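You operate a simulated robot arm through the tools that you are given. There is no shell and no other tool.

You are at the controls of a simulated robot arm. One attempt, no reset.

## Task
Change the used filter cup for the fresh one from the FILTERS drawer.
Fine: vent before you unlock; the used cup goes on the slim steel tray; lock the fresh cup on the flask and shut the drawer. Where these are worked on the way, their far stop is far enough and under half their travel is too little: filters drawer.
Where things are to end (x, y in the base frame): filter cup within 30 mm of [770, -630].

It is judged by the outcome, as a careful person would: the job done as asked, and still so three seconds after it is handed in. It fails if anything else is knocked over, pushed out of place, dropped, spilled or broken.

## Robot
A 7-joint arm with a three-finger gripper, fixed in place. Base frame: the origin is on the floor under the middle of its stand, x ahead of it, y to its left, z up. Readings come in mm, degrees, newtons and seconds.
It reaches about 1342 mm from its shoulder. Its first joint turns from -166.0 to 166.0 degrees. Payload 2.69 kg.
Tool frame: the origin (TCP) lies between the finger pads and is the grasp point; the fingertips stand 30 mm ahead of it; z points along the fingers, y is the line along which they close. The gripper opens to 128 mm; its body begins 117 mm behind the TCP.
Orientation is that of the tool frame in the base frame, as a unit quaternion [w, x, y, z]. With the fingers straight down and closing along the base's y, the tool's x points along the base's -x, its y along +y and its z along -z.

## Interface
- The arm moves only by the tool servo_tool. Its argument "motion" is text: rows parted by semicolons, each of 7 numbers parted by spaces: the shift along the tool's x, y, z in units of 50 mm (1.0 is 50 mm), then the turn, a rotation vector about the tool's x, y, z in units of 4 degrees (1.0 is 4 degrees), then the closure, from 0 (fully open) to 1 (shut). In form: dx dy dz ax ay az hand; .... A call has 1 to 20 rows; each row shifts and turns the commanded pose from where the row before left it, along the tool's axes as they then stand. A call with a number of a shift or a turn outside -1 to 1 is refused whole. Rows are played at 5 a second. More than 50 mm and 8.6 degrees between two rows, or a gripper value outside its range, and nothing of the call is played. A pose out of reach is approached as far as the arm can. The call stops where the force on the tool passes 40 N (or 10 N more than at its start, if that is more) or the arm is blocked; 0.2 s more then pass. Each finger travels about 127 mm/s and halts on what it meets, pressing with about 43 N; the grip force reading is that of the motor and also rises with nothing between the fingers. The clock runs only during rows and for 0.2 s after the last one: add rows that do not move to give the fingers time. The reply holds the time, the measured pose of the TCP, the force on the tool along the base axes, the opening and the grip force, in the units named above and with some noise, with the torque about the TCP (base axes, N m) and any sound that the robot's microphone picked up.
- Cameras (640 x 400 px; columns grow to the right, rows downward): "scene" is fixed at [217.4, -498.5, 1620.6]; the picture's right is [-0.11, -0.99, 0.00], its down [-0.86, 0.09, -0.50] and it looks along [0.50, -0.05, -0.87] (base axes); focal length 311 px, centre (320, 200). "wrist" rides on the gripper at [58, 54, -131] in the tool frame; the picture's right is [-0.68, 0.74, 0.00], its down [-0.62, -0.57, -0.55] and it looks along [-0.40, -0.37, 0.84] (tool axes); focal length 234 px, centre (320, 200). There is no depth. A picture from a camera that has moved, and an enlarged one, comes with that camera's place and axes in the base frame and with its lens.
- get_image(camera): a new picture of that camera. No time passes.
- move_column(by): moves the trunk up (or, below 0, down) by that many mm; the arm rides with it, the base frame stays. It gives what a move gives, with no picture.
- inspect(camera, box): a new picture of the part [left, top, right, bottom] of that camera's present view, enlarged. No time passes.
- hand_in(): hands the job in; it is judged then, once.

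Places have to be worked out from the pictures, the camera data and where the tool is seen. Open the gripper and draw the arm clear of the work before you hand the job in, unless the task says otherwise.

The tools are called as name(argument=value, ...) on one line, values as JSON. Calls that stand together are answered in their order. servo_tool: Moves the arm, as the interface text tells. Its arguments: {"type":"object","properties":{"motion":{"type":"string"}},"required":["motion"]} The other tools are called the same way: move_column (by) moves the trunk up or down; get_image (camera) takes a picture; inspect (camera, box) takes an enlarged picture of a part of a camera's view; hand_in () hands the job in.

At the start:

```text
time: 0.0
eef_pos: [561.0, -397.2, 1155.7]
orientation: [0.0, 0.0, 1.0, 0.0]
force: [-0.1, -0.1, -0.4]
wrist_torque: [-0.01, 0.03, 0.02]
finger_gap: 127.9
finger_force: 0.1
trunk travel left (down, up): [-150.0, 200.0]
```

scene: 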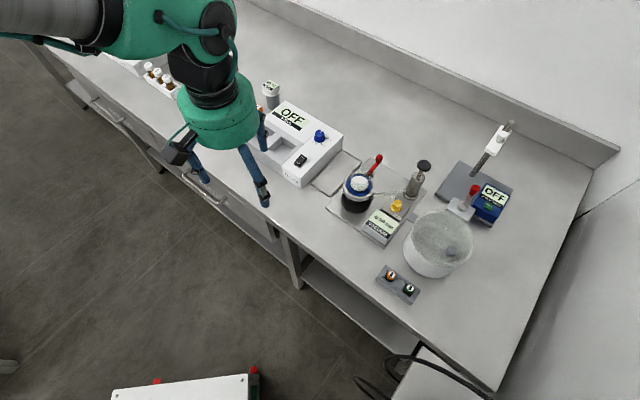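
wrist: 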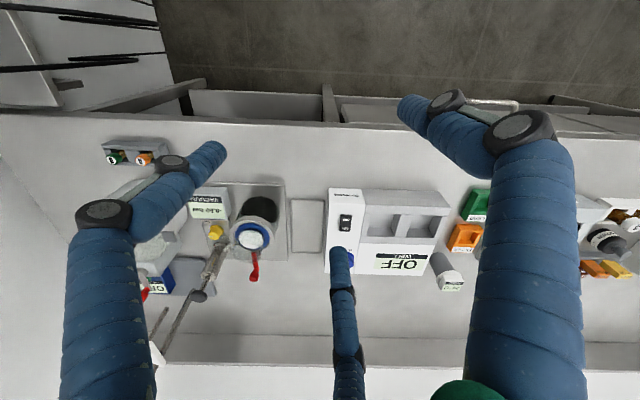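

I'll begin by looking closely at the filtration station and the drawers in enlarged views before moving anything.

inspect(camera="scene", box=[300, 130, 460, 280])

inspect(camera="scene", box=[60, 60, 340, 260])

inspect(camera="wrist", box=[90, 120, 350, 330])

inspect(camera="wrist", box=[400, 80, 640, 300])

```text
2.67 times, centred on (380, 205) of scene
camera zoom: at [217.4, -498.5, 1620.6], right [-0.11, -0.99, 0.0], down [-0.86, 0.09, -0.5], along [0.5, -0.05, -0.87], focal length 829 px, centre (160, 187)
```

zoom: 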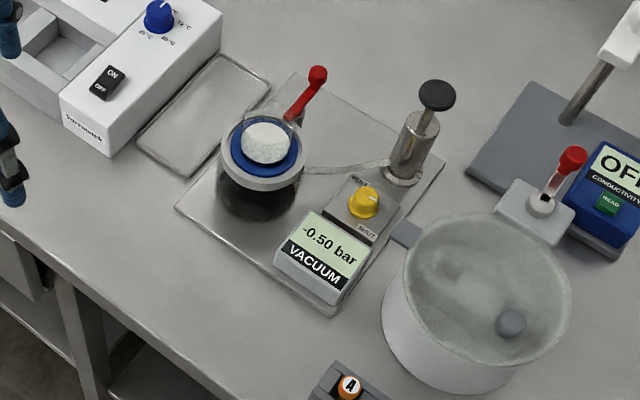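

```text
2.00 times, centred on (200, 160) of scene
camera zoom: at [217.4, -498.5, 1620.6], right [-0.11, -0.99, 0.0], down [-0.86, 0.09, -0.5], along [0.5, -0.05, -0.87], focal length 622 px, centre (560, 280)
```

zoom: 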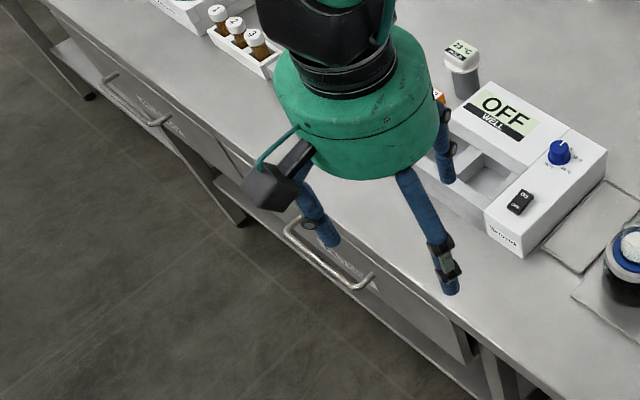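

```text
1.90 times, centred on (220, 225) of wrist
camera zoom: at [502.4, -343.5, 1286.0], right [0.68, 0.74, 0.0], down [0.62, -0.57, 0.55], along [0.4, -0.37, -0.84], focal length 446 px, centre (510, 152)
```

zoom: 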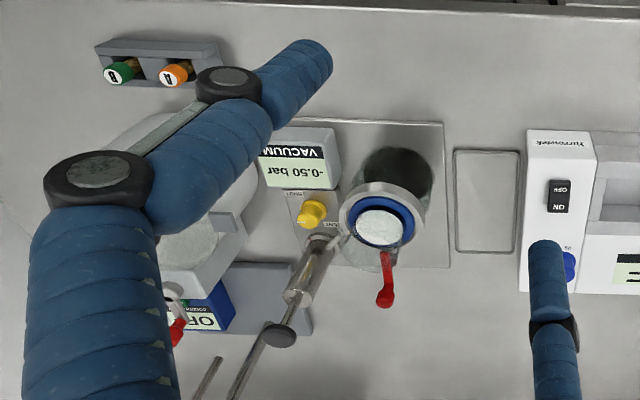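

```text
1.82 times, centred on (520, 190) of wrist
camera zoom: at [502.4, -343.5, 1286.0], right [0.68, 0.74, 0.0], down [0.62, -0.57, 0.55], along [0.4, -0.37, -0.84], focal length 426 px, centre (-44, 218)
```

zoom: 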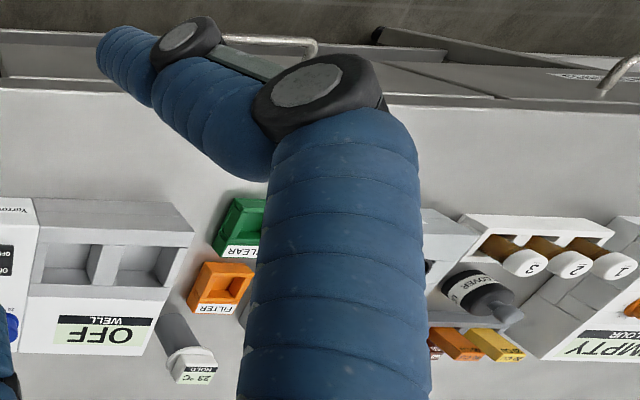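

The filtration station stands on a bench turned about 45° to the base. By triangulation the bench and tray are at z≈867, the flask cup top is near (635,-640,956), and the tray centre is near (737,-598). I'll move the wrist camera over the station for a close look at the valve, lever and cup.

servo_tool(motion="-0.08 -0.75 0.3 0 0 0 0; -0.08 -0.75 0.3 0 0 0 0; -0.08 -0.75 0.3 0 0 0 0; -0.08 -0.75 0.3 0 0 0 0; -0.08 -0.75 0.3 0 0 0 0")

get_image(camera="wrist")

get_image(camera="scene")

```text
time: 1.2
eef_pos: [580.0, -585.9, 1080.7]
orientation: [0.001, -0.001, 1.0, 0.0]
force: [0.5, 0.3, -0.4]
wrist_torque: [-0.01, -0.03, 0.01]
finger_gap: 127.9
finger_force: 0.0
trunk travel left (down, up): [-150.0, 200.0]
```

```text
taken
camera wrist: at [523.2, -531.5, 1211.3], right [0.68, 0.74, 0.0], down [0.62, -0.57, 0.55], along [0.4, -0.37, -0.84], focal length 234 px, centre (320, 200)
```

wrist: 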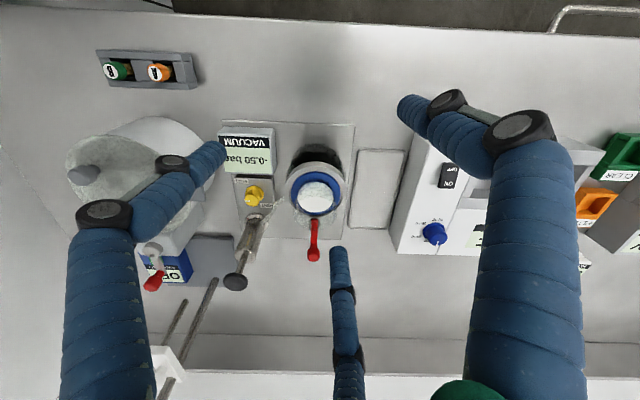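

```text
taken
```

scene: 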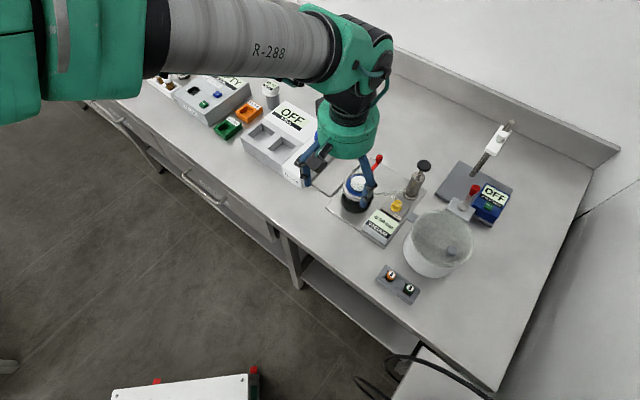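

inspect(camera="wrist", box=[210, 110, 370, 270])

inspect(camera="wrist", box=[225, 165, 285, 215])

inspect(camera="scene", box=[330, 145, 440, 250])

inspect(camera="scene", box=[80, 60, 300, 290])

```text
2.50 times, centred on (290, 190) of wrist
camera zoom: at [523.2, -531.5, 1211.3], right [0.68, 0.74, 0.0], down [0.62, -0.57, 0.55], along [0.4, -0.37, -0.84], focal length 585 px, centre (395, 225)
```

zoom: 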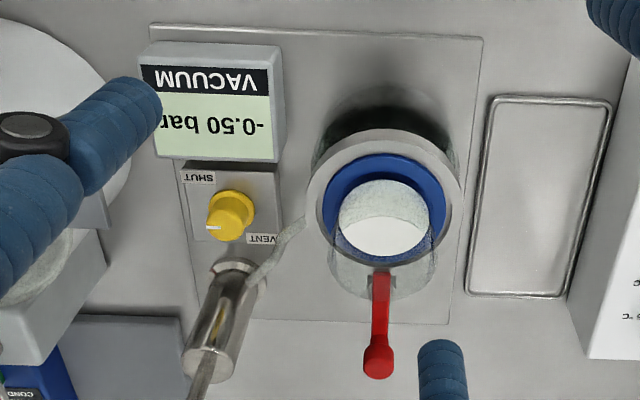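

```text
8.00 times, centred on (255, 190) of wrist
camera zoom: at [523.2, -531.5, 1211.3], right [0.68, 0.74, 0.0], down [0.62, -0.57, 0.55], along [0.4, -0.37, -0.84], focal length 1873 px, centre (840, 280)
```

zoom: 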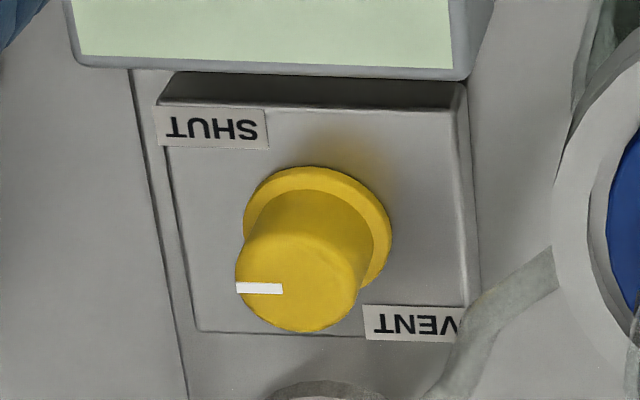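

```text
3.81 times, centred on (385, 198) of scene
camera zoom: at [217.4, -498.5, 1620.6], right [-0.11, -0.99, 0.0], down [-0.86, 0.09, -0.5], along [0.5, -0.05, -0.87], focal length 1184 px, centre (72, 210)
```

zoom: 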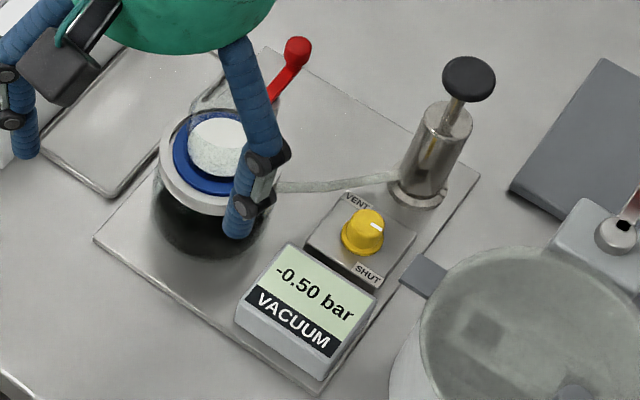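

```text
1.74 times, centred on (190, 175) of scene
camera zoom: at [217.4, -498.5, 1620.6], right [-0.11, -0.99, 0.0], down [-0.86, 0.09, -0.5], along [0.5, -0.05, -0.87], focal length 540 px, centre (546, 244)
```

zoom: 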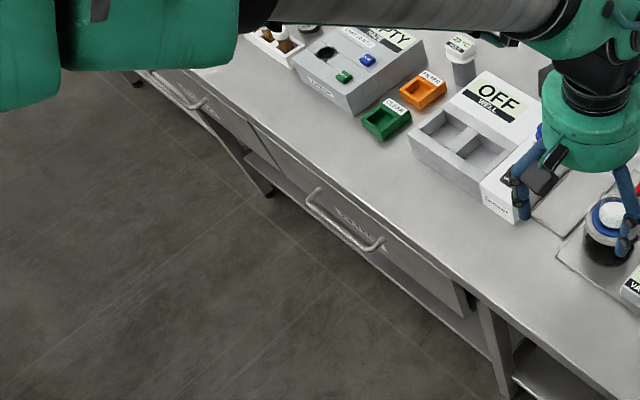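

The yellow valve pointer faces -u (near SHUT), with VENT on the rear-left side of its box, and the gauge reads -0.50 bar. Before touching anything I'll close the fingers in free air to learn where the three fingertips meet.

servo_tool(motion="0 0 0 0 0 0 0.6; 0 0 0 0 0 0 0.6; 0 0 0 0 0 0 0.6; 0 0 0 0 0 0 0.6")

get_image(camera="wrist")

inspect(camera="scene", box=[270, 90, 430, 240])

```text
time: 2.2
eef_pos: [581.0, -584.1, 1081.3]
orientation: [0.0, 0.0, 1.0, 0.0]
force: [-0.2, 0.5, -0.2]
wrist_torque: [0.0, 0.01, 0.02]
finger_gap: 51.4
finger_force: 0.1
trunk travel left (down, up): [-150.0, 200.0]
```

```text
taken
camera wrist: at [523.2, -531.2, 1211.8], right [0.68, 0.74, 0.0], down [0.62, -0.57, 0.55], along [0.4, -0.37, -0.84], focal length 234 px, centre (320, 200)
```

wrist: 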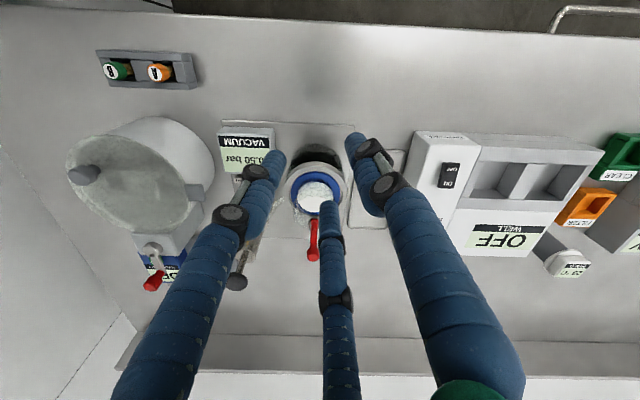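

```text
2.67 times, centred on (350, 165) of scene
camera zoom: at [217.4, -498.5, 1620.6], right [-0.11, -0.99, 0.0], down [-0.86, 0.09, -0.5], along [0.5, -0.05, -0.87], focal length 829 px, centre (240, 293)
```

zoom: 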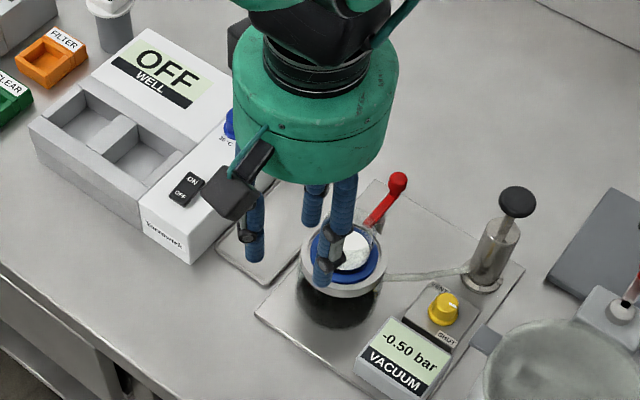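

The three fingers close concentrically (120° apart), so I can grip the knob and the cup from above. I'll open the hand and go above the cup for a close view of the lever and clamp.

servo_tool(motion="0 0 0 0 0 0 0; 0 0 0 0 0 0 0; 0 0 0 0 0 0 0; -0.4 -0.4 0.25 0 0 0 0; -0.4 -0.4 0.25 0 0 0 0; -0.4 -0.4 0.25 0 0 0 0")

get_image(camera="wrist")

inspect(camera="wrist", box=[220, 100, 420, 280])

```text
time: 3.6
eef_pos: [640.0, -644.4, 1044.0]
orientation: [0.001, 0.0, 1.0, 0.0]
force: [-0.4, -0.2, -0.1]
wrist_torque: [0.0, -0.03, -0.01]
finger_gap: 128.1
finger_force: 0.0
trunk travel left (down, up): [-150.0, 200.0]
```

```text
taken
camera wrist: at [582.1, -590.9, 1175.5], right [0.68, 0.74, 0.0], down [0.62, -0.57, 0.55], along [0.4, -0.37, -0.84], focal length 234 px, centre (320, 200)
```

wrist: 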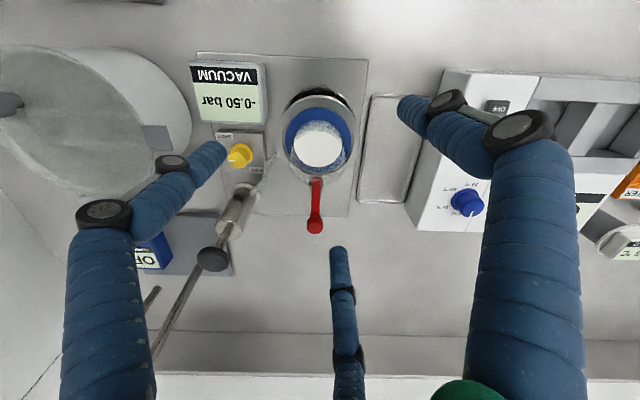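

```text
2.22 times, centred on (320, 190) of wrist
camera zoom: at [582.1, -590.9, 1175.5], right [0.68, 0.74, 0.0], down [0.62, -0.57, 0.55], along [0.4, -0.37, -0.84], focal length 520 px, centre (320, 222)
```

zoom: 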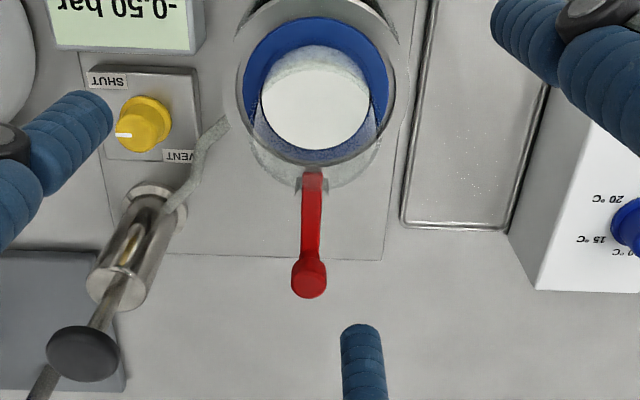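

The cup is a blue-ringed holder with a white body sitting in a gray collar, and the lever slants up and away at the rear. I'll yaw the wrist to see the lever and collar from the side.

servo_tool(motion="0 0 0 0 0 1 0; 0 0 0 0 0 1 0; 0 0 0 0 0 1 0; 0 0 0 0 0 1 0; 0 0 0 0 0 1 0; 0 0 0 0 0 1 0; 0 0 0 0 0 1 0; 0 0 0 0 0 1 0; 0 0 0 0 0 1 0; 0 0 0 0 0 1 0; 0 0 0 0 0 1 0; 0 0 0 0 0 1 0; 0 0 0 0 0 1 0; 0 0 0 0 0 1 0; 0 0 0 0 0 1 0; 0 0 0 0 0 1 0; 0 0 0 0 0 1 0; 0 0 0 0 0 1 0")

get_image(camera="wrist")

inspect(camera="wrist", box=[240, 100, 420, 270])

```text
time: 7.4
eef_pos: [640.8, -645.2, 1042.5]
orientation: [0.0, 0.588, 0.809, 0.0]
force: [-0.1, 1.2, -0.8]
wrist_torque: [0.02, 0.02, 0.02]
finger_gap: 128.1
finger_force: 0.1
trunk travel left (down, up): [-150.0, 200.0]
```

```text
taken
camera wrist: at [673.8, -572.4, 1173.3], right [0.91, -0.42, 0.0], down [-0.35, -0.76, 0.55], along [-0.23, -0.5, -0.84], focal length 234 px, centre (320, 200)
```

wrist: 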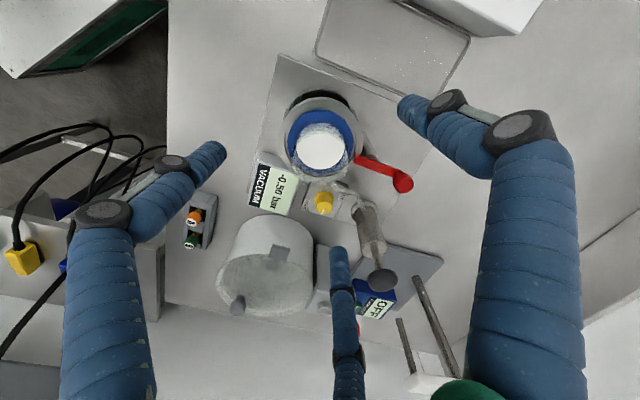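

```text
2.35 times, centred on (330, 185) of wrist
camera zoom: at [673.8, -572.4, 1173.3], right [0.91, -0.42, 0.0], down [-0.35, -0.76, 0.55], along [-0.23, -0.5, -0.84], focal length 551 px, centre (296, 235)
```

zoom: 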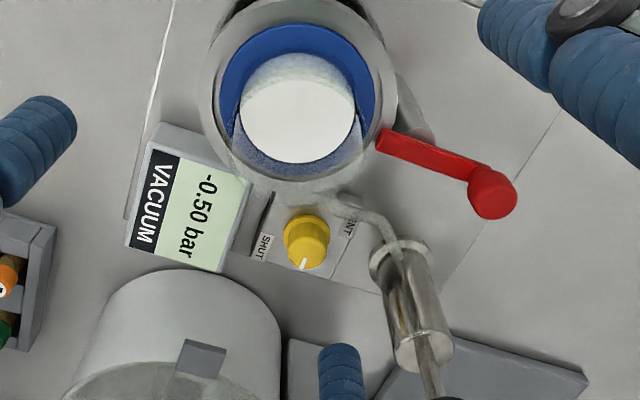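

I can see a clear-walled cup above the blue ring. To judge its height and how the lever pivots, I'll go back to the starting yaw, retreat in front of the bench and tilt so the camera looks nearly level.

servo_tool(motion="0 0 0 0 0 -1 0; 0 0 0 0 0 -1 0; 0 0 0 0 0 -1 0; 0 0 0 0 0 -1 0; 0 0 0 0 0 -1 0; 0 0 0 0 0 -1 0; 0 0 0 0 0 -1 0; 0 0 0 0 0 -1 0; 0 0 0 0 0 -1 0; 0 0 0 0 0 -1 0; 0 0 0 0 0 -1 0; 0 0 0 0 0 -1 0; 0 0 0 0 0 -1 0; 0 0 0 0 0 -1 0; 0 0 0 0 0 -1 0; 0 0 0 0 0 -1 0; 0 0 0 0 0 -1 0; 0 0 0 0 0 -1 0")

servo_tool(motion="0.548 0.512 0.168 0 0 0 0; 0.548 0.512 0.168 0 0 0 0; 0.548 0.512 0.168 0 0 0 0; 0.548 0.512 0.168 0 0 0 0; 0.548 0.512 0.168 0 0 0 0; 0 0 0 0.68 -0.733 0 0; 0 0 0 0.68 -0.733 0 0; 0 0 0 0.68 -0.733 0 0; 0 0 0 0.68 -0.733 0 0; 0 0 0 0.68 -0.733 0 0; 0 0 0 0.68 -0.733 0 0; 0 0 0 0.68 -0.733 0 0; 0 0 0 0.68 -0.733 0 0; 0 0 0 0.68 -0.733 0 0; 0 0 0 0.68 -0.733 0 0")

get_image(camera="wrist")

```text
time: 11.2
eef_pos: [639.9, -643.8, 1042.9]
orientation: [0.0, -0.001, 1.0, 0.0]
force: [-0.1, 0.9, 0.2]
wrist_torque: [-0.03, -0.02, -0.01]
finger_gap: 128.1
finger_force: 0.1
trunk travel left (down, up): [-150.0, 200.0]
```

```text
time: 14.4
eef_pos: [504.2, -518.0, 1004.2]
orientation: [0.252, 0.0, 0.939, -0.234]
force: [-1.0, 0.5, 0.5]
wrist_torque: [-0.02, -0.02, 0.0]
finger_gap: 128.2
finger_force: 0.1
trunk travel left (down, up): [-150.0, 200.0]
```

```text
taken
camera wrist: at [397.5, -418.7, 1052.8], right [0.68, 0.74, 0.0], down [0.21, -0.19, 0.96], along [0.7, -0.65, -0.28], focal length 234 px, centre (320, 200)
```

wrist: 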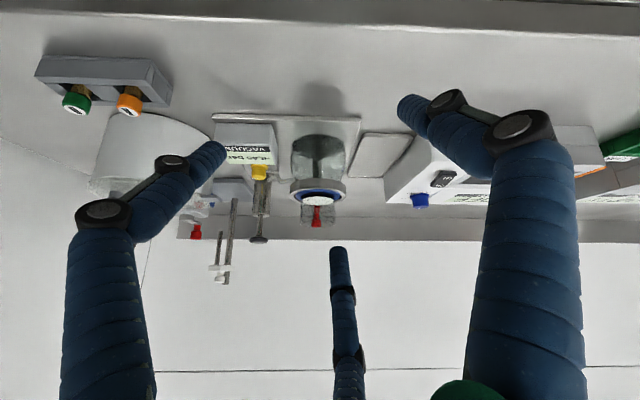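

inspect(camera="wrist", box=[270, 115, 370, 240])

inspect(camera="wrist", box=[280, 165, 350, 235])

```text
3.20 times, centred on (320, 178) of wrist
camera zoom: at [397.5, -418.7, 1052.8], right [0.68, 0.74, 0.0], down [0.21, -0.19, 0.96], along [0.7, -0.65, -0.28], focal length 749 px, centre (320, 272)
```

zoom: 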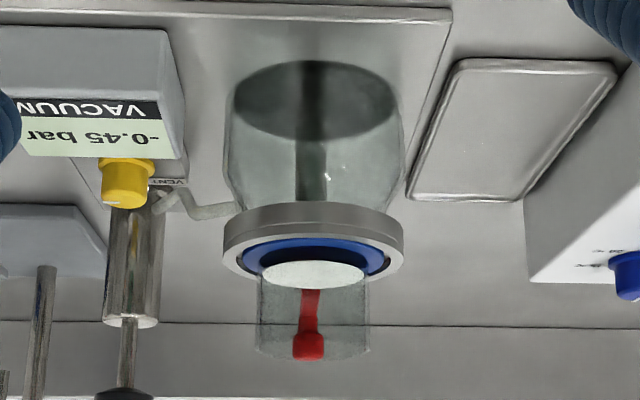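

```text
5.71 times, centred on (315, 200) of wrist
camera zoom: at [397.5, -418.7, 1052.8], right [0.68, 0.74, 0.0], down [0.21, -0.19, 0.96], along [0.7, -0.65, -0.28], focal length 1338 px, centre (349, 200)
```

zoom: 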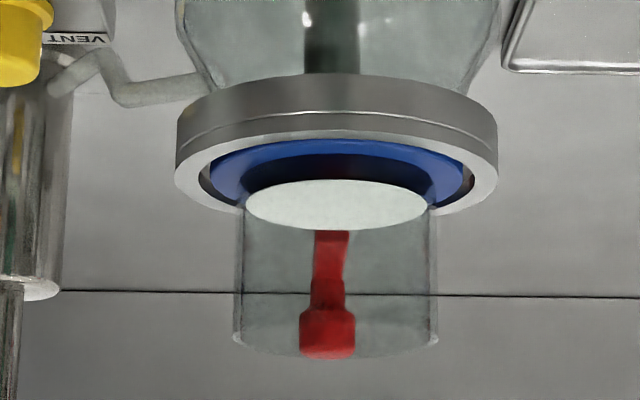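

The image is upside-down here: a clear 50 mm cup (rim about z 992) stands on the collar (z 933–951), with the red lever behind it. The gauge already creeps (-0.45). Let me magnify the lever root and also look at the drawers from here.

inspect(camera="scene", box=[340, 145, 395, 190])

inspect(camera="scene", box=[150, 130, 310, 280])

```text
8.89 times, centred on (368, 168) of scene
camera zoom: at [217.4, -498.5, 1620.6], right [-0.11, -0.99, 0.0], down [-0.86, 0.09, -0.5], along [0.5, -0.05, -0.87], focal length 2763 px, centre (-102, 489)
```

zoom: 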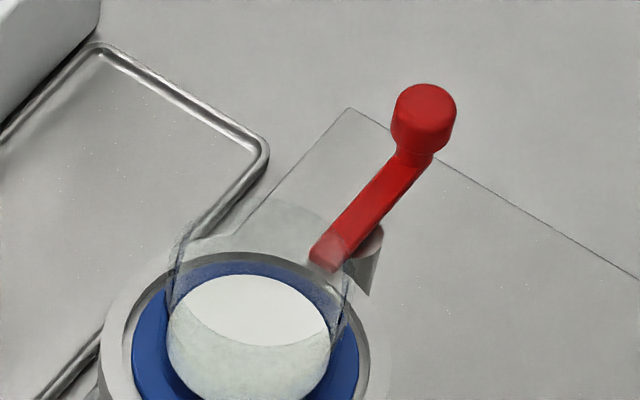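

```text
2.67 times, centred on (230, 205) of scene
camera zoom: at [217.4, -498.5, 1620.6], right [-0.11, -0.99, 0.0], down [-0.86, 0.09, -0.5], along [0.5, -0.05, -0.87], focal length 829 px, centre (560, 187)
```

zoom: 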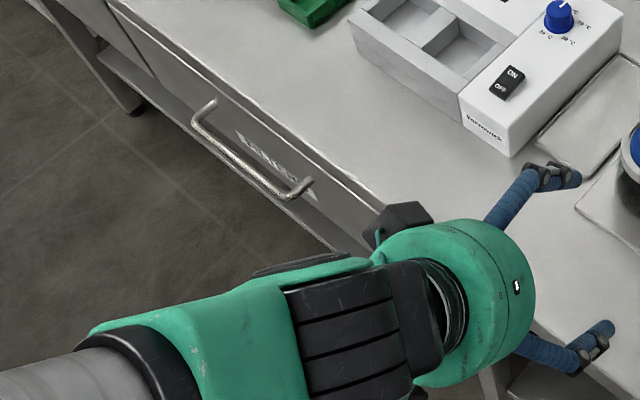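

The enlarged views are sharp, so I only need a good line of sight. The lever looks like a bar on a gray boss at the collar's rear, with an upright red knob on its end. I'll shift left in front of the bench and yaw 44° to view the lever root from the side.

servo_tool(motion="-0.66 0.418 -0.03 0 0 0 0; -0.66 0.418 -0.03 0 0 0 0; -0.66 0.418 -0.03 0 0 0 0; -0.66 0.418 -0.03 0 0 0 0; -0.66 0.418 -0.03 0 0 0 0; 0 0 0 0.472 0.437 0.766 0; 0 0 0 0.472 0.437 0.766 0; 0 0 0 0.472 0.437 0.766 0; 0 0 0 0.472 0.437 0.766 0; 0 0 0 0.472 0.437 0.766 0; 0 0 0 0.472 0.437 0.766 0; 0 0 0 0.472 0.437 0.766 0; 0 0 0 0.472 0.437 0.766 0; 0 0 0 0.472 0.437 0.766 0; 0 0 0 0.472 0.437 0.766 0; 0 0 0 0.472 0.437 0.766 0")

get_image(camera="wrist")

```text
time: 17.8
eef_pos: [656.0, -400.6, 1037.8]
orientation: [0.145, 0.352, 0.871, -0.311]
force: [-0.3, 0.1, -0.1]
wrist_torque: [0.05, -0.01, 0.02]
finger_gap: 127.7
finger_force: 0.1
trunk travel left (down, up): [-150.0, 200.0]
```

```text
taken
camera wrist: at [648.7, -255.6, 1087.6], right [1.0, 0.06, 0.0], down [0.02, -0.29, 0.96], along [0.05, -0.96, -0.29], focal length 234 px, centre (320, 200)
```

wrist: 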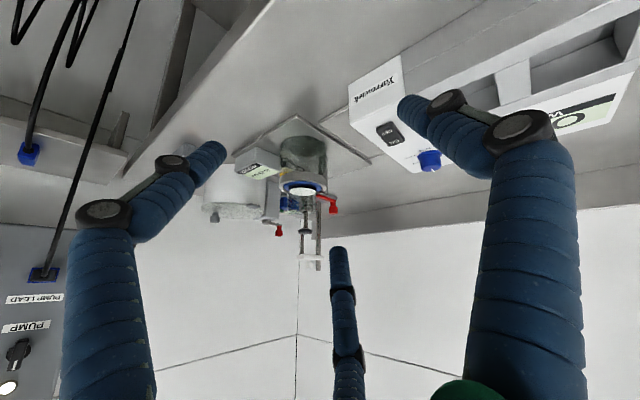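

inspect(camera="wrist", box=[270, 130, 360, 230])

inspect(camera="wrist", box=[295, 165, 345, 220])

```text
4.00 times, centred on (315, 180) of wrist
camera zoom: at [648.7, -255.6, 1087.6], right [1.0, 0.06, 0.0], down [0.02, -0.29, 0.96], along [0.05, -0.96, -0.29], focal length 937 px, centre (340, 280)
```

zoom: 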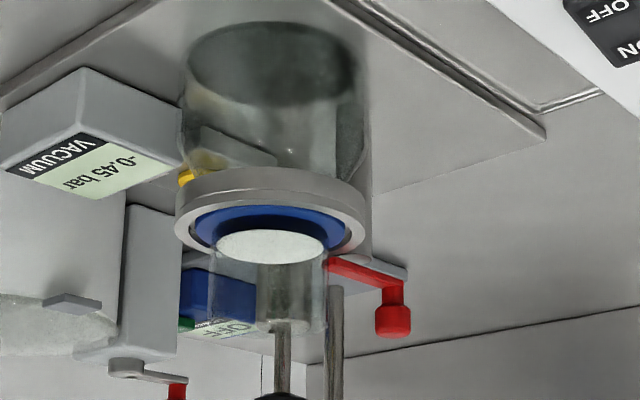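

```text
7.27 times, centred on (320, 192) of wrist
camera zoom: at [648.7, -255.6, 1087.6], right [1.0, 0.06, 0.0], down [0.02, -0.29, 0.96], along [0.05, -0.96, -0.29], focal length 1703 px, centre (320, 254)
```

zoom: 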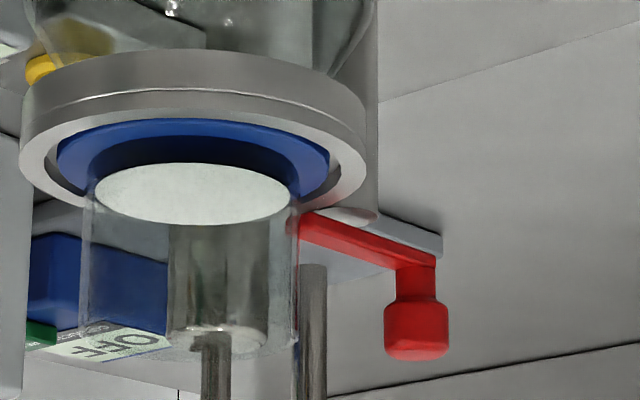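

The lever is a horizontal bar on a vertical post (about (681,-685)), with a knob at (701,-707,975), so it should swing about a vertical axis. Before gripping the valve I'll check the tube and pump clearance around it from the scene camera.

inspect(camera="scene", box=[370, 165, 435, 230])

inspect(camera="scene", box=[150, 150, 270, 270])

```text
6.15 times, centred on (402, 198) of scene
camera zoom: at [217.4, -498.5, 1620.6], right [-0.11, -0.99, 0.0], down [-0.86, 0.09, -0.5], along [0.5, -0.05, -0.87], focal length 1913 px, centre (-188, 215)
```

zoom: 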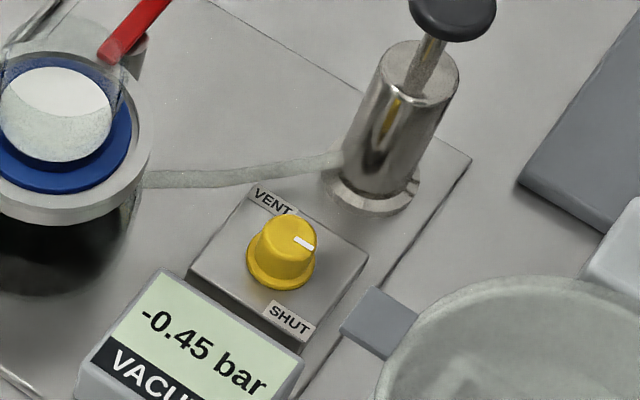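

```text
3.33 times, centred on (210, 210) of scene
camera zoom: at [217.4, -498.5, 1620.6], right [-0.11, -0.99, 0.0], down [-0.86, 0.09, -0.5], along [0.5, -0.05, -0.87], focal length 1036 px, centre (687, 167)
```

zoom: 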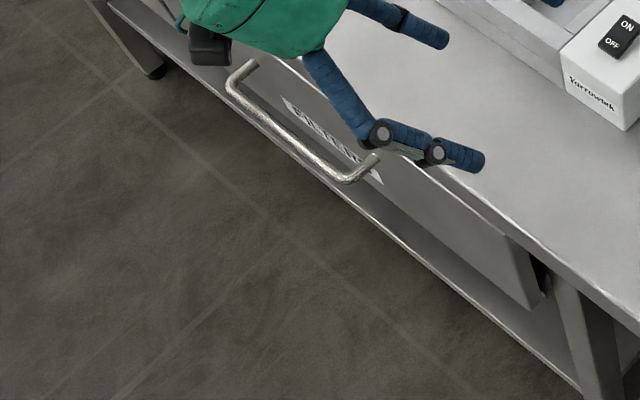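

The label on the near drawer begins "FILTE…", so that is the drawer. The tube passes about 31 mm from the valve knob, which leaves room for a careful grip. I'll bring the tool back upright first.

servo_tool(motion="0 0 -0.2 -0.577 -0.534 -0.936 0; 0 0 -0.2 -0.577 -0.534 -0.936 0; 0 0 0 -0.577 -0.534 -0.936 0; 0 0 0 -0.577 -0.534 -0.936 0; 0 0 0 -0.577 -0.534 -0.936 0; 0 0 0 -0.577 -0.534 -0.936 0; 0 0 0 -0.577 -0.534 -0.936 0; 0 0 0 -0.577 -0.534 -0.936 0; 0 0 0 -0.577 -0.534 -0.936 0; 0 0 0 -0.85 0.916 0 0; 0 0 0 -0.85 0.916 0 0; 0 0 0 -0.85 0.916 0 0; 0 0 0 -0.85 0.916 0 0; 0 0 0 -0.85 0.916 0 0; 0 0 0 -0.85 0.916 0 0; 0 0 0 -0.85 0.916 0 0; 0 0 0 -0.85 0.916 0 0")

```text
time: 21.4
eef_pos: [638.4, -378.9, 1021.6]
orientation: [0.166, 0.001, 0.973, -0.158]
force: [0.2, 0.3, -0.3]
wrist_torque: [0.0, 0.02, -0.03]
finger_gap: 127.7
finger_force: 0.1
out of reach, approached as far as the arm can: row 12, 13, 14, 15, 16, 17
trunk travel left (down, up): [-150.0, 200.0]
```

The upright pose is out of reach this close in, so the tool is still tilted about 26°. I'll check how it settles with a no-move row before moving outward.

servo_tool(motion="0 0 0 0 0 0 0")

```text
time: 21.8
eef_pos: [639.5, -379.7, 1022.8]
orientation: [0.166, 0.0, 0.974, -0.157]
force: [-0.5, 0.0, -0.3]
wrist_torque: [0.02, 0.02, -0.03]
finger_gap: 128.0
finger_force: 0.1
trunk travel left (down, up): [-150.0, 200.0]
```

Commands now continue from the measured pose. I'll move out and up over the front of the station, where upright was reachable, and finish levelling the tool.

servo_tool(motion="0.091 -0.774 -0.021 0 0 0 0; 0.091 -0.774 -0.021 0 0 0 0; 0.091 -0.774 -0.021 0 0 0 0; 0.091 -0.774 -0.021 0 0 0 0; 0.091 -0.774 -0.021 0 0 0 0; 0.091 -0.774 -0.021 0 0 0 0; 0 0 0 -0.644 0.694 0 0; 0 0 0 -0.644 0.694 0 0; 0 0 0 -0.644 0.694 0 0; 0 0 0 -0.644 0.694 0 0; 0 0 0 -0.644 0.694 0 0; 0 0 0 -0.644 0.694 0 0; 0 0 0 -0.644 0.694 0 0")

```text
time: 24.6
eef_pos: [618.8, -447.8, 983.0]
orientation: [0.191, -0.011, 0.974, -0.12]
force: [0.4, 1.3, 0.4]
wrist_torque: [0.0, 0.0, 0.01]
finger_gap: 128.2
finger_force: 0.1
out of reach, approached as far as the arm can: row 1, 2, 3, 4, 5, 6, 7, 8, 9, 10, 11, 12, 13
trunk travel left (down, up): [-150.0, 200.0]
```

The arm stays at its limit close-in and low, with no contact forces. I'll go straight up first, where an upright pose this near is reachable.

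servo_tool(motion="-0.222 -0.143 -0.539 0 0 0 0; -0.222 -0.143 -0.539 0 0 0 0; -0.222 -0.143 -0.539 0 0 0 0; -0.222 -0.143 -0.539 0 0 0 0")

get_image(camera="scene")

```text
time: 25.6
eef_pos: [624.0, -449.6, 1102.8]
orientation: [0.171, -0.011, 0.979, -0.11]
force: [0.1, 0.0, -0.2]
wrist_torque: [0.02, 0.02, 0.03]
finger_gap: 128.0
finger_force: 0.1
trunk travel left (down, up): [-150.0, 200.0]
```

```text
taken
```

scene: 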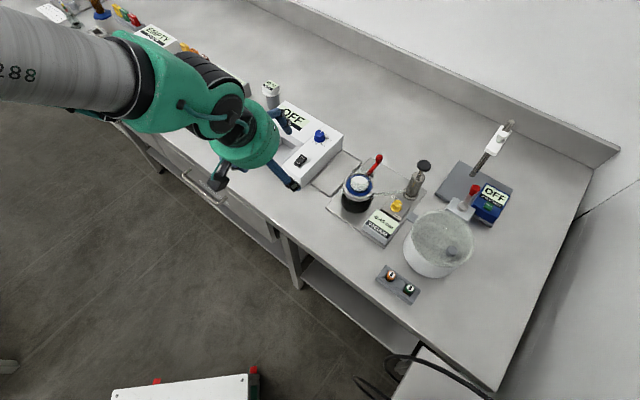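

Good, clear and not limited now. I'll rotate the tool to fully upright.

servo_tool(motion="0 0 0 -0.529 0.823 0.053 0; 0 0 0 -0.529 0.823 0.053 0; 0 0 0 -0.529 0.823 0.053 0; 0 0 0 -0.529 0.823 0.053 0; 0 0 0 -0.529 0.823 0.053 0; 0 0 0 -0.529 0.823 0.053 0")

```text
time: 27.0
eef_pos: [621.3, -450.2, 1104.0]
orientation: [0.0, 0.0, 1.0, 0.0]
force: [-1.1, 0.4, -0.1]
wrist_torque: [-0.03, -0.01, 0.02]
finger_gap: 128.0
finger_force: 0.0
trunk travel left (down, up): [-150.0, 200.0]
```

Upright again. Now move above the valve knob at (600.5,-749.5), yaw 10° so the fingers straddle clear of the pump plunger, and pre-close to about 40 mm.

servo_tool(motion="0.0594 -0.855 0.083 0 0 0 0; 0.0594 -0.855 0.083 0 0 0 0; 0.0594 -0.855 0.083 0 0 0 0; 0.0594 -0.855 0.083 0 0 0 0; 0.0594 -0.855 0.083 0 0 0 0; 0.0594 -0.855 0.083 0 0 0 0.3; 0.0594 -0.855 0.083 0 0 0 0.6; 0 0 0 0 0 -0.833 0.6875; 0 0 0 0 0 -0.833 0.6875; 0 0 0 0 0 -0.833 0.6875; 0 0 0 0 0 0 0.6875")

get_image(camera="wrist")

get_image(camera="scene")

```text
time: 29.4
eef_pos: [600.8, -748.7, 1073.3]
orientation: [0.001, -0.086, 0.996, 0.0]
force: [-0.6, 0.8, 0.4]
wrist_torque: [0.01, -0.01, 0.0]
finger_gap: 39.8
finger_force: 0.0
trunk travel left (down, up): [-150.0, 200.0]
```

```text
taken
camera wrist: at [534.2, -705.7, 1204.7], right [0.54, 0.84, 0.0], down [0.7, -0.45, 0.55], along [0.46, -0.3, -0.84], focal length 234 px, centre (320, 200)
```

wrist: 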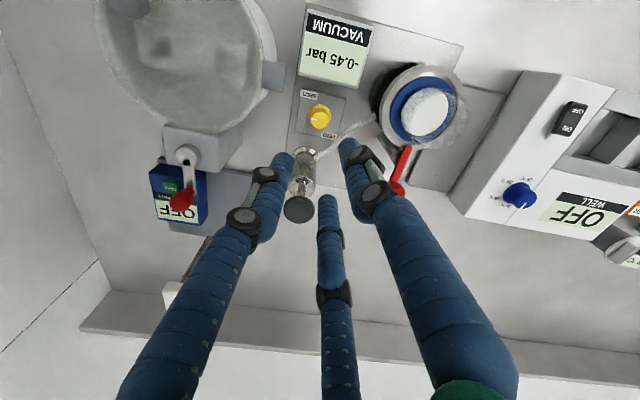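

```text
taken
```

scene: 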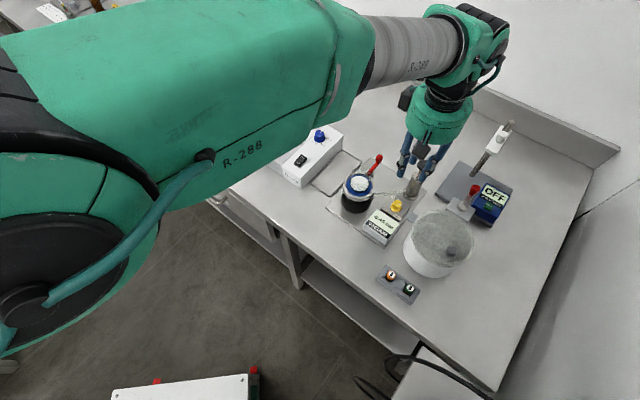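

The knob projects to where I predicted (319,121), so the alignment is good. I'll descend to just above it and check for contact and clearance.

servo_tool(motion="0 0 0.82 0 0 0 0.6875; 0 0 0.82 0 0 0 0.6875; 0 0 0.7 0 0 0 0.6875; 0 0 0 0 0 0 0.6875")

get_image(camera="wrist")

inspect(camera="scene", box=[360, 130, 460, 230])

```text
time: 30.4
eef_pos: [601.4, -750.1, 957.0]
orientation: [0.001, -0.086, 0.996, 0.0]
force: [0.2, 0.5, -0.2]
wrist_torque: [0.03, 0.02, 0.01]
finger_gap: 40.1
finger_force: 0.0
trunk travel left (down, up): [-150.0, 200.0]
```

```text
taken
camera wrist: at [533.8, -706.7, 1087.3], right [0.54, 0.84, 0.0], down [0.7, -0.45, 0.55], along [0.46, -0.3, -0.84], focal length 234 px, centre (320, 200)
```

wrist: 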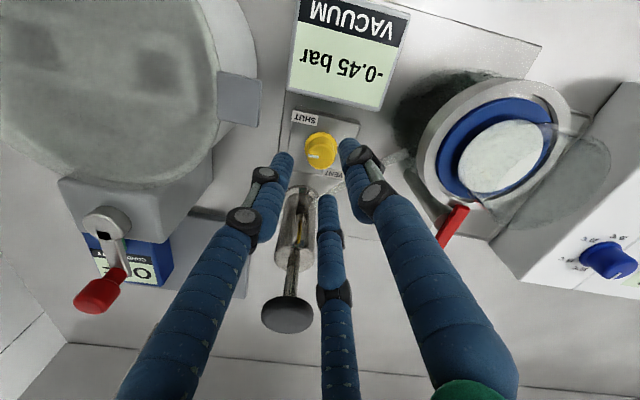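

```text
4.00 times, centred on (410, 180) of scene
camera zoom: at [217.4, -498.5, 1620.6], right [-0.11, -0.99, 0.0], down [-0.86, 0.09, -0.5], along [0.5, -0.05, -0.87], focal length 1243 px, centre (-40, 280)
```

zoom: 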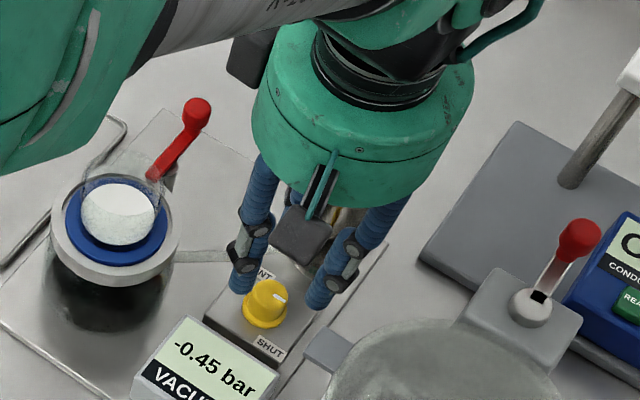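

inspect(camera="wrist", box=[270, 100, 370, 220])

inspect(camera="scene", box=[380, 175, 420, 215])

```text
3.33 times, centred on (320, 160) of wrist
camera zoom: at [533.8, -706.7, 1087.3], right [0.54, 0.84, 0.0], down [0.7, -0.45, 0.55], along [0.46, -0.3, -0.84], focal length 781 px, centre (320, 333)
```

zoom: 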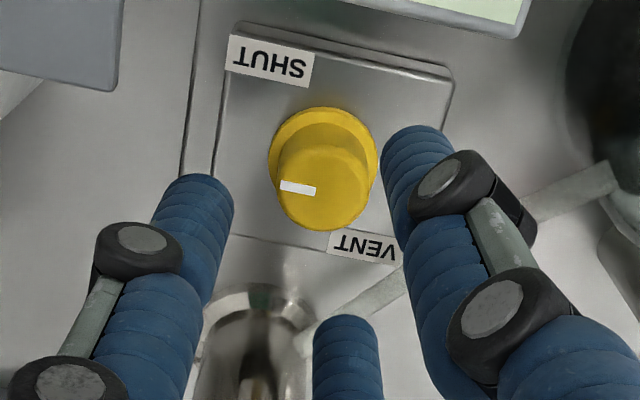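

```text
10.00 times, centred on (400, 195) of scene
camera zoom: at [217.4, -498.5, 1620.6], right [-0.11, -0.99, 0.0], down [-0.86, 0.09, -0.5], along [0.5, -0.05, -0.87], focal length 3108 px, centre (-480, 250)
```

zoom: 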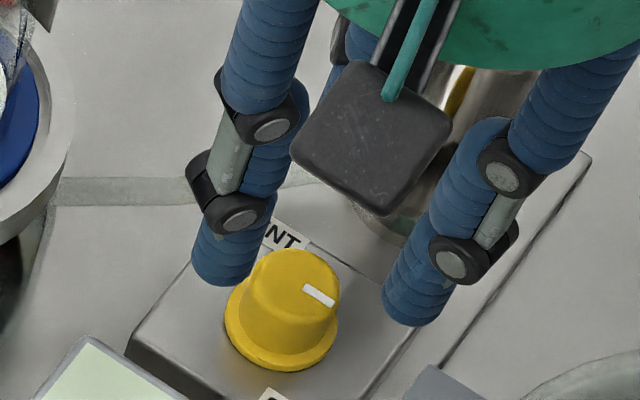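

The knob is within about 2 mm of the tool axis. I'll nudge +1.5 mm in y, lower the tips around the knob's upper part (TCP z≈915), and then close.

servo_tool(motion="0 0.03 0.3 0 0 0 0.6875; 0 0 0.3 0 0 0 0.6875; 0 0 0.22 0 0 0 0.6875; 0 0 0 0 0 0 0.6875")

servo_tool(motion="0 0 0 0 0 0 0.75; 0 0 0 0 0 0 0.8; 0 0 0 0 0 0 0.85; 0 0 0 0 0 0 0.9; 0 0 0 0 0 0 0.9")

inspect(camera="wrist", box=[250, 80, 390, 240])

```text
time: 31.4
eef_pos: [600.6, -746.9, 915.8]
orientation: [0.0, -0.087, 0.996, 0.0]
force: [0.5, 0.4, -1.1]
wrist_torque: [-0.01, 0.01, 0.0]
finger_gap: 39.9
finger_force: 0.1
trunk travel left (down, up): [-150.0, 200.0]
```

```text
time: 32.6
eef_pos: [599.6, -748.6, 915.0]
orientation: [0.002, -0.086, 0.996, 0.0]
force: [-7.2, -8.4, 1.1]
wrist_torque: [-0.35, 0.32, 0.0]
finger_gap: 23.2
finger_force: 44.7
trunk travel left (down, up): [-150.0, 200.0]
```

```text
2.50 times, centred on (320, 160) of wrist
camera zoom: at [533.0, -705.0, 1046.2], right [0.54, 0.84, 0.0], down [0.7, -0.45, 0.55], along [0.46, -0.3, -0.84], focal length 585 px, centre (320, 300)
```

zoom: 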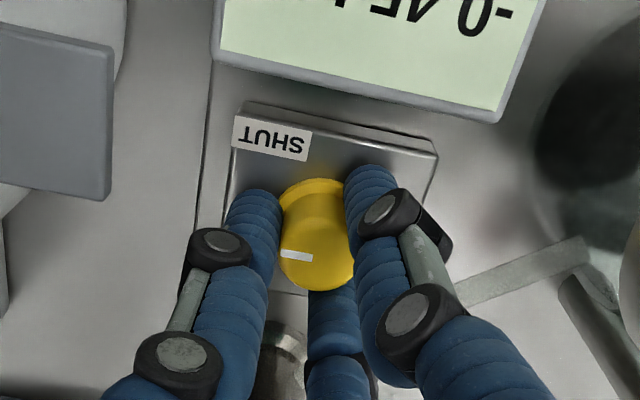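

Gripped at 23 mm with a slight side force. I'll recentre by about 1.5 mm and turn counter-clockwise (seen from above) 20° as a first trial.

servo_tool(motion="0.024 -0.02 0 0 0 0 0.9; 0 0 0 0 0 -1 0.9; 0 0 0 0 0 -1 0.9; 0 0 0 0 0 -1 0.9; 0 0 0 0 0 -1 0.9; 0 0 0 0 0 -1 0.9")

inspect(camera="wrist", box=[250, 60, 390, 240])

inspect(camera="scene", box=[350, 160, 430, 250])

```text
time: 34.0
eef_pos: [599.3, -748.5, 916.8]
orientation: [0.001, -0.26, 0.966, 0.0]
force: [-0.1, 11.4, 1.2]
wrist_torque: [0.35, -0.03, -0.04]
finger_gap: 23.1
finger_force: 45.0
trunk travel left (down, up): [-150.0, 200.0]
```

```text
2.22 times, centred on (320, 150) of wrist
camera zoom: at [522.4, -730.8, 1046.3], right [0.22, 0.98, 0.0], down [0.82, -0.18, 0.55], along [0.54, -0.12, -0.84], focal length 520 px, centre (320, 311)
```

zoom: 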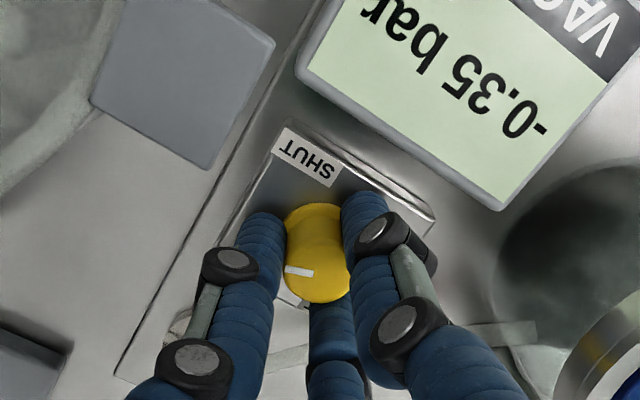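

```text
4.44 times, centred on (390, 205) of scene
camera zoom: at [217.4, -498.5, 1620.6], right [-0.11, -0.99, 0.0], down [-0.86, 0.09, -0.5], along [0.5, -0.05, -0.87], focal length 1381 px, centre (9, 178)
```

zoom: 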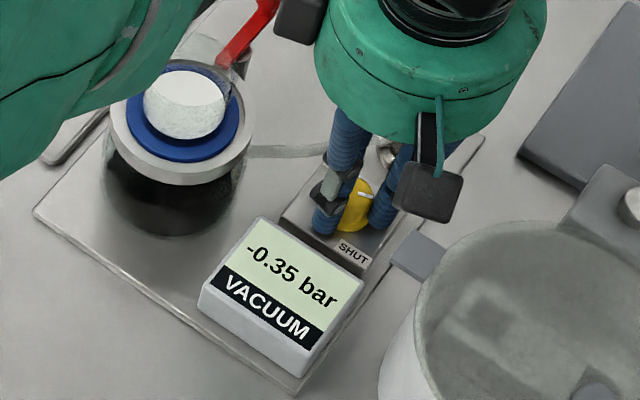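

The knob turns with the hand and the vacuum is falling (-0.35), so that is the vent direction. I'll continue 40° more.

servo_tool(motion="-0.007 0.012 0 0 0 -1 0.9; 0 0 0 0 0 -1 0.9; 0 0 0 0 0 -1 0.9; 0 0 0 0 0 -1 0.9; 0 0 0 0 0 -1 0.9; 0 0 0 0 0 -1 0.9; 0 0 0 0 0 -1 0.9; 0 0 0 0 0 -1 0.9; 0 0 0 0 0 -1 0.9; 0 0 0 0 0 -1 0.9")

inspect(camera="wrist", box=[250, 60, 390, 240])

inspect(camera="scene", box=[350, 160, 430, 250])

```text
time: 36.2
eef_pos: [600.0, -749.7, 916.0]
orientation: [0.0, -0.573, 0.819, 0.001]
force: [-9.6, 3.2, -7.1]
wrist_torque: [-0.02, 0.31, -0.04]
finger_gap: 23.1
finger_force: 45.2
trunk travel left (down, up): [-150.0, 200.0]
```

```text
2.22 times, centred on (320, 150) of wrist
camera zoom: at [529.4, -784.8, 1046.3], right [-0.46, 0.89, 0.0], down [0.74, 0.38, 0.55], along [0.49, 0.25, -0.84], focal length 520 px, centre (320, 311)
```

zoom: 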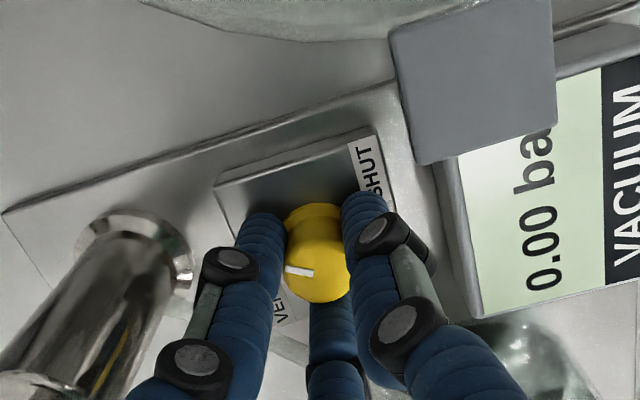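

```text
4.44 times, centred on (390, 205) of scene
camera zoom: at [217.4, -498.5, 1620.6], right [-0.11, -0.99, 0.0], down [-0.86, 0.09, -0.5], along [0.5, -0.05, -0.87], focal length 1381 px, centre (9, 178)
```

zoom: 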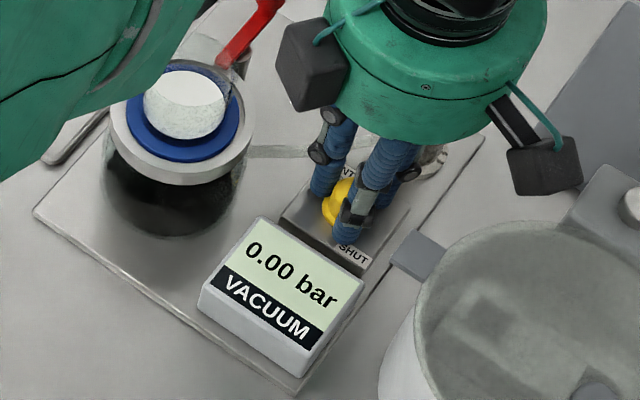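

The gauge reads 0.00 bar after 60°. To leave the valve properly at VENT rather than part-open, I'll release, rise, unwind 45° and regrip for the rest of its travel.

servo_tool(motion="0 0 0 0 0 0 0.8; 0 0 0 0 0 0 0.7; 0 0 0 0 0 0 0.7; 0 0 -0.6 0 0 0 0.7; 0 0 -0.6 0 0 0 0.7; 0 0 0 0 0 1 0.7; 0 0 0 0 0 1 0.7; 0 0 0 0 0 1 0.7; 0 0 0 0 0 1 0.7; 0 0 0 0 0 1 0.7; 0 0 0 0 0 1 0.7; 0 0 0 0 0 1 0.7; 0 0 0 0 0 1 0.7; 0 0 0 0 0 1 0.7; 0 0 0 0 0 1 0.7; 0 0 0 0 0 1 0.7; 0 0 0 0 0 0 0.7")

inspect(camera="wrist", box=[250, 60, 390, 240])

inspect(camera="scene", box=[350, 160, 430, 250])

```text
time: 39.8
eef_pos: [600.4, -748.8, 977.1]
orientation: [0.001, -0.223, 0.975, 0.0]
force: [0.3, 0.7, 0.8]
wrist_torque: [0.03, 0.01, 0.01]
finger_gap: 38.6
finger_force: 0.1
trunk travel left (down, up): [-150.0, 200.0]
```

```text
2.22 times, centred on (320, 150) of wrist
camera zoom: at [524.2, -725.5, 1106.9], right [0.29, 0.96, 0.0], down [0.8, -0.24, 0.55], along [0.53, -0.16, -0.84], focal length 520 px, centre (320, 311)
```

zoom: 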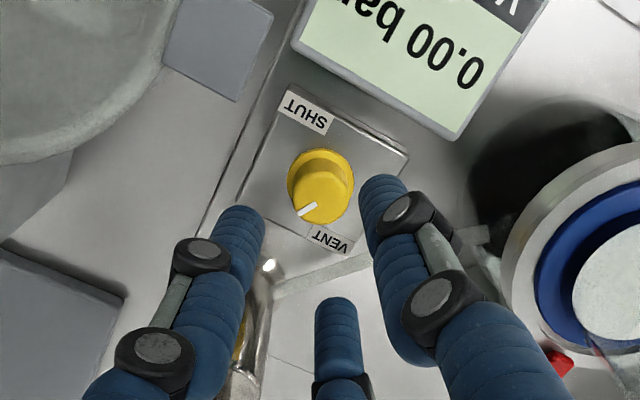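

```text
4.44 times, centred on (390, 205) of scene
camera zoom: at [217.4, -498.5, 1620.6], right [-0.11, -0.99, 0.0], down [-0.86, 0.09, -0.5], along [0.5, -0.05, -0.87], focal length 1381 px, centre (9, 178)
```

zoom: 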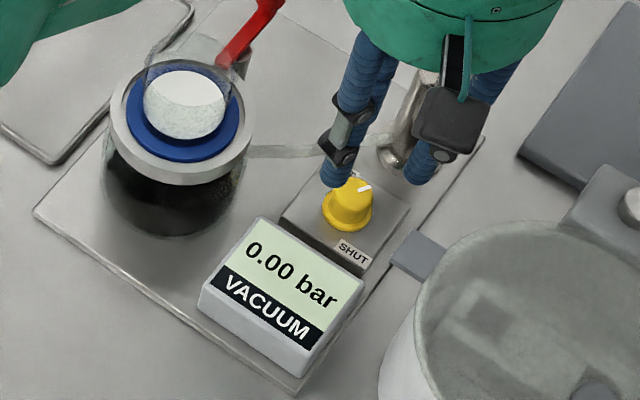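

The valve stays vented with its pointer about two-thirds round. I'll regrip and turn the remaining 30° or so, watching for the stop.

servo_tool(motion="0 0 0.61 0 0 0 0.7; 0 0 0.61 0 0 0 0.7; 0 0 0 0 0 0 0.8; 0 0 0 0 0 0 0.85; 0 0 0 0 0 0 0.9; 0 0 0 0 0 0 0.9; 0 0 0 0 0 -1 0.9; 0 0 0 0 0 -1 0.9; 0 0 0 0 0 -1 0.9; 0 0 0 0 0 -1 0.9; 0 0 0 0 0 -1 0.9; 0 0 0 0 0 -1 0.9; 0 0 0 0 0 -1 0.9")

inspect(camera="wrist", box=[250, 60, 390, 240])

```text
time: 42.6
eef_pos: [600.3, -749.5, 915.6]
orientation: [0.001, -0.454, 0.891, 0.0]
force: [-7.1, -0.3, 5.8]
wrist_torque: [-0.02, 0.05, -0.02]
finger_gap: 23.1
finger_force: 44.5
trunk travel left (down, up): [-150.0, 200.0]
```

```text
2.22 times, centred on (320, 150) of wrist
camera zoom: at [522.1, -763.8, 1046.2], right [-0.2, 0.98, 0.0], down [0.82, 0.17, 0.55], along [0.54, 0.11, -0.84], focal length 520 px, centre (320, 311)
```

zoom: 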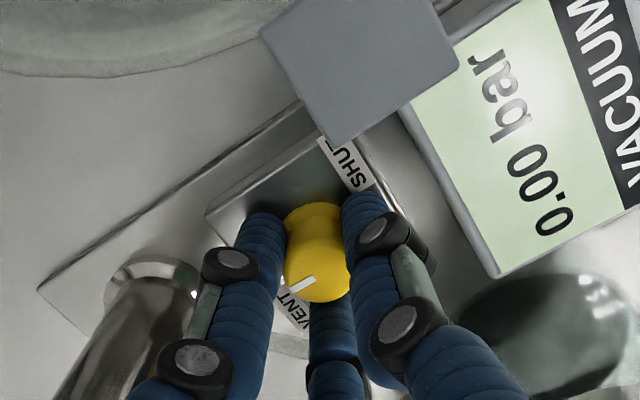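

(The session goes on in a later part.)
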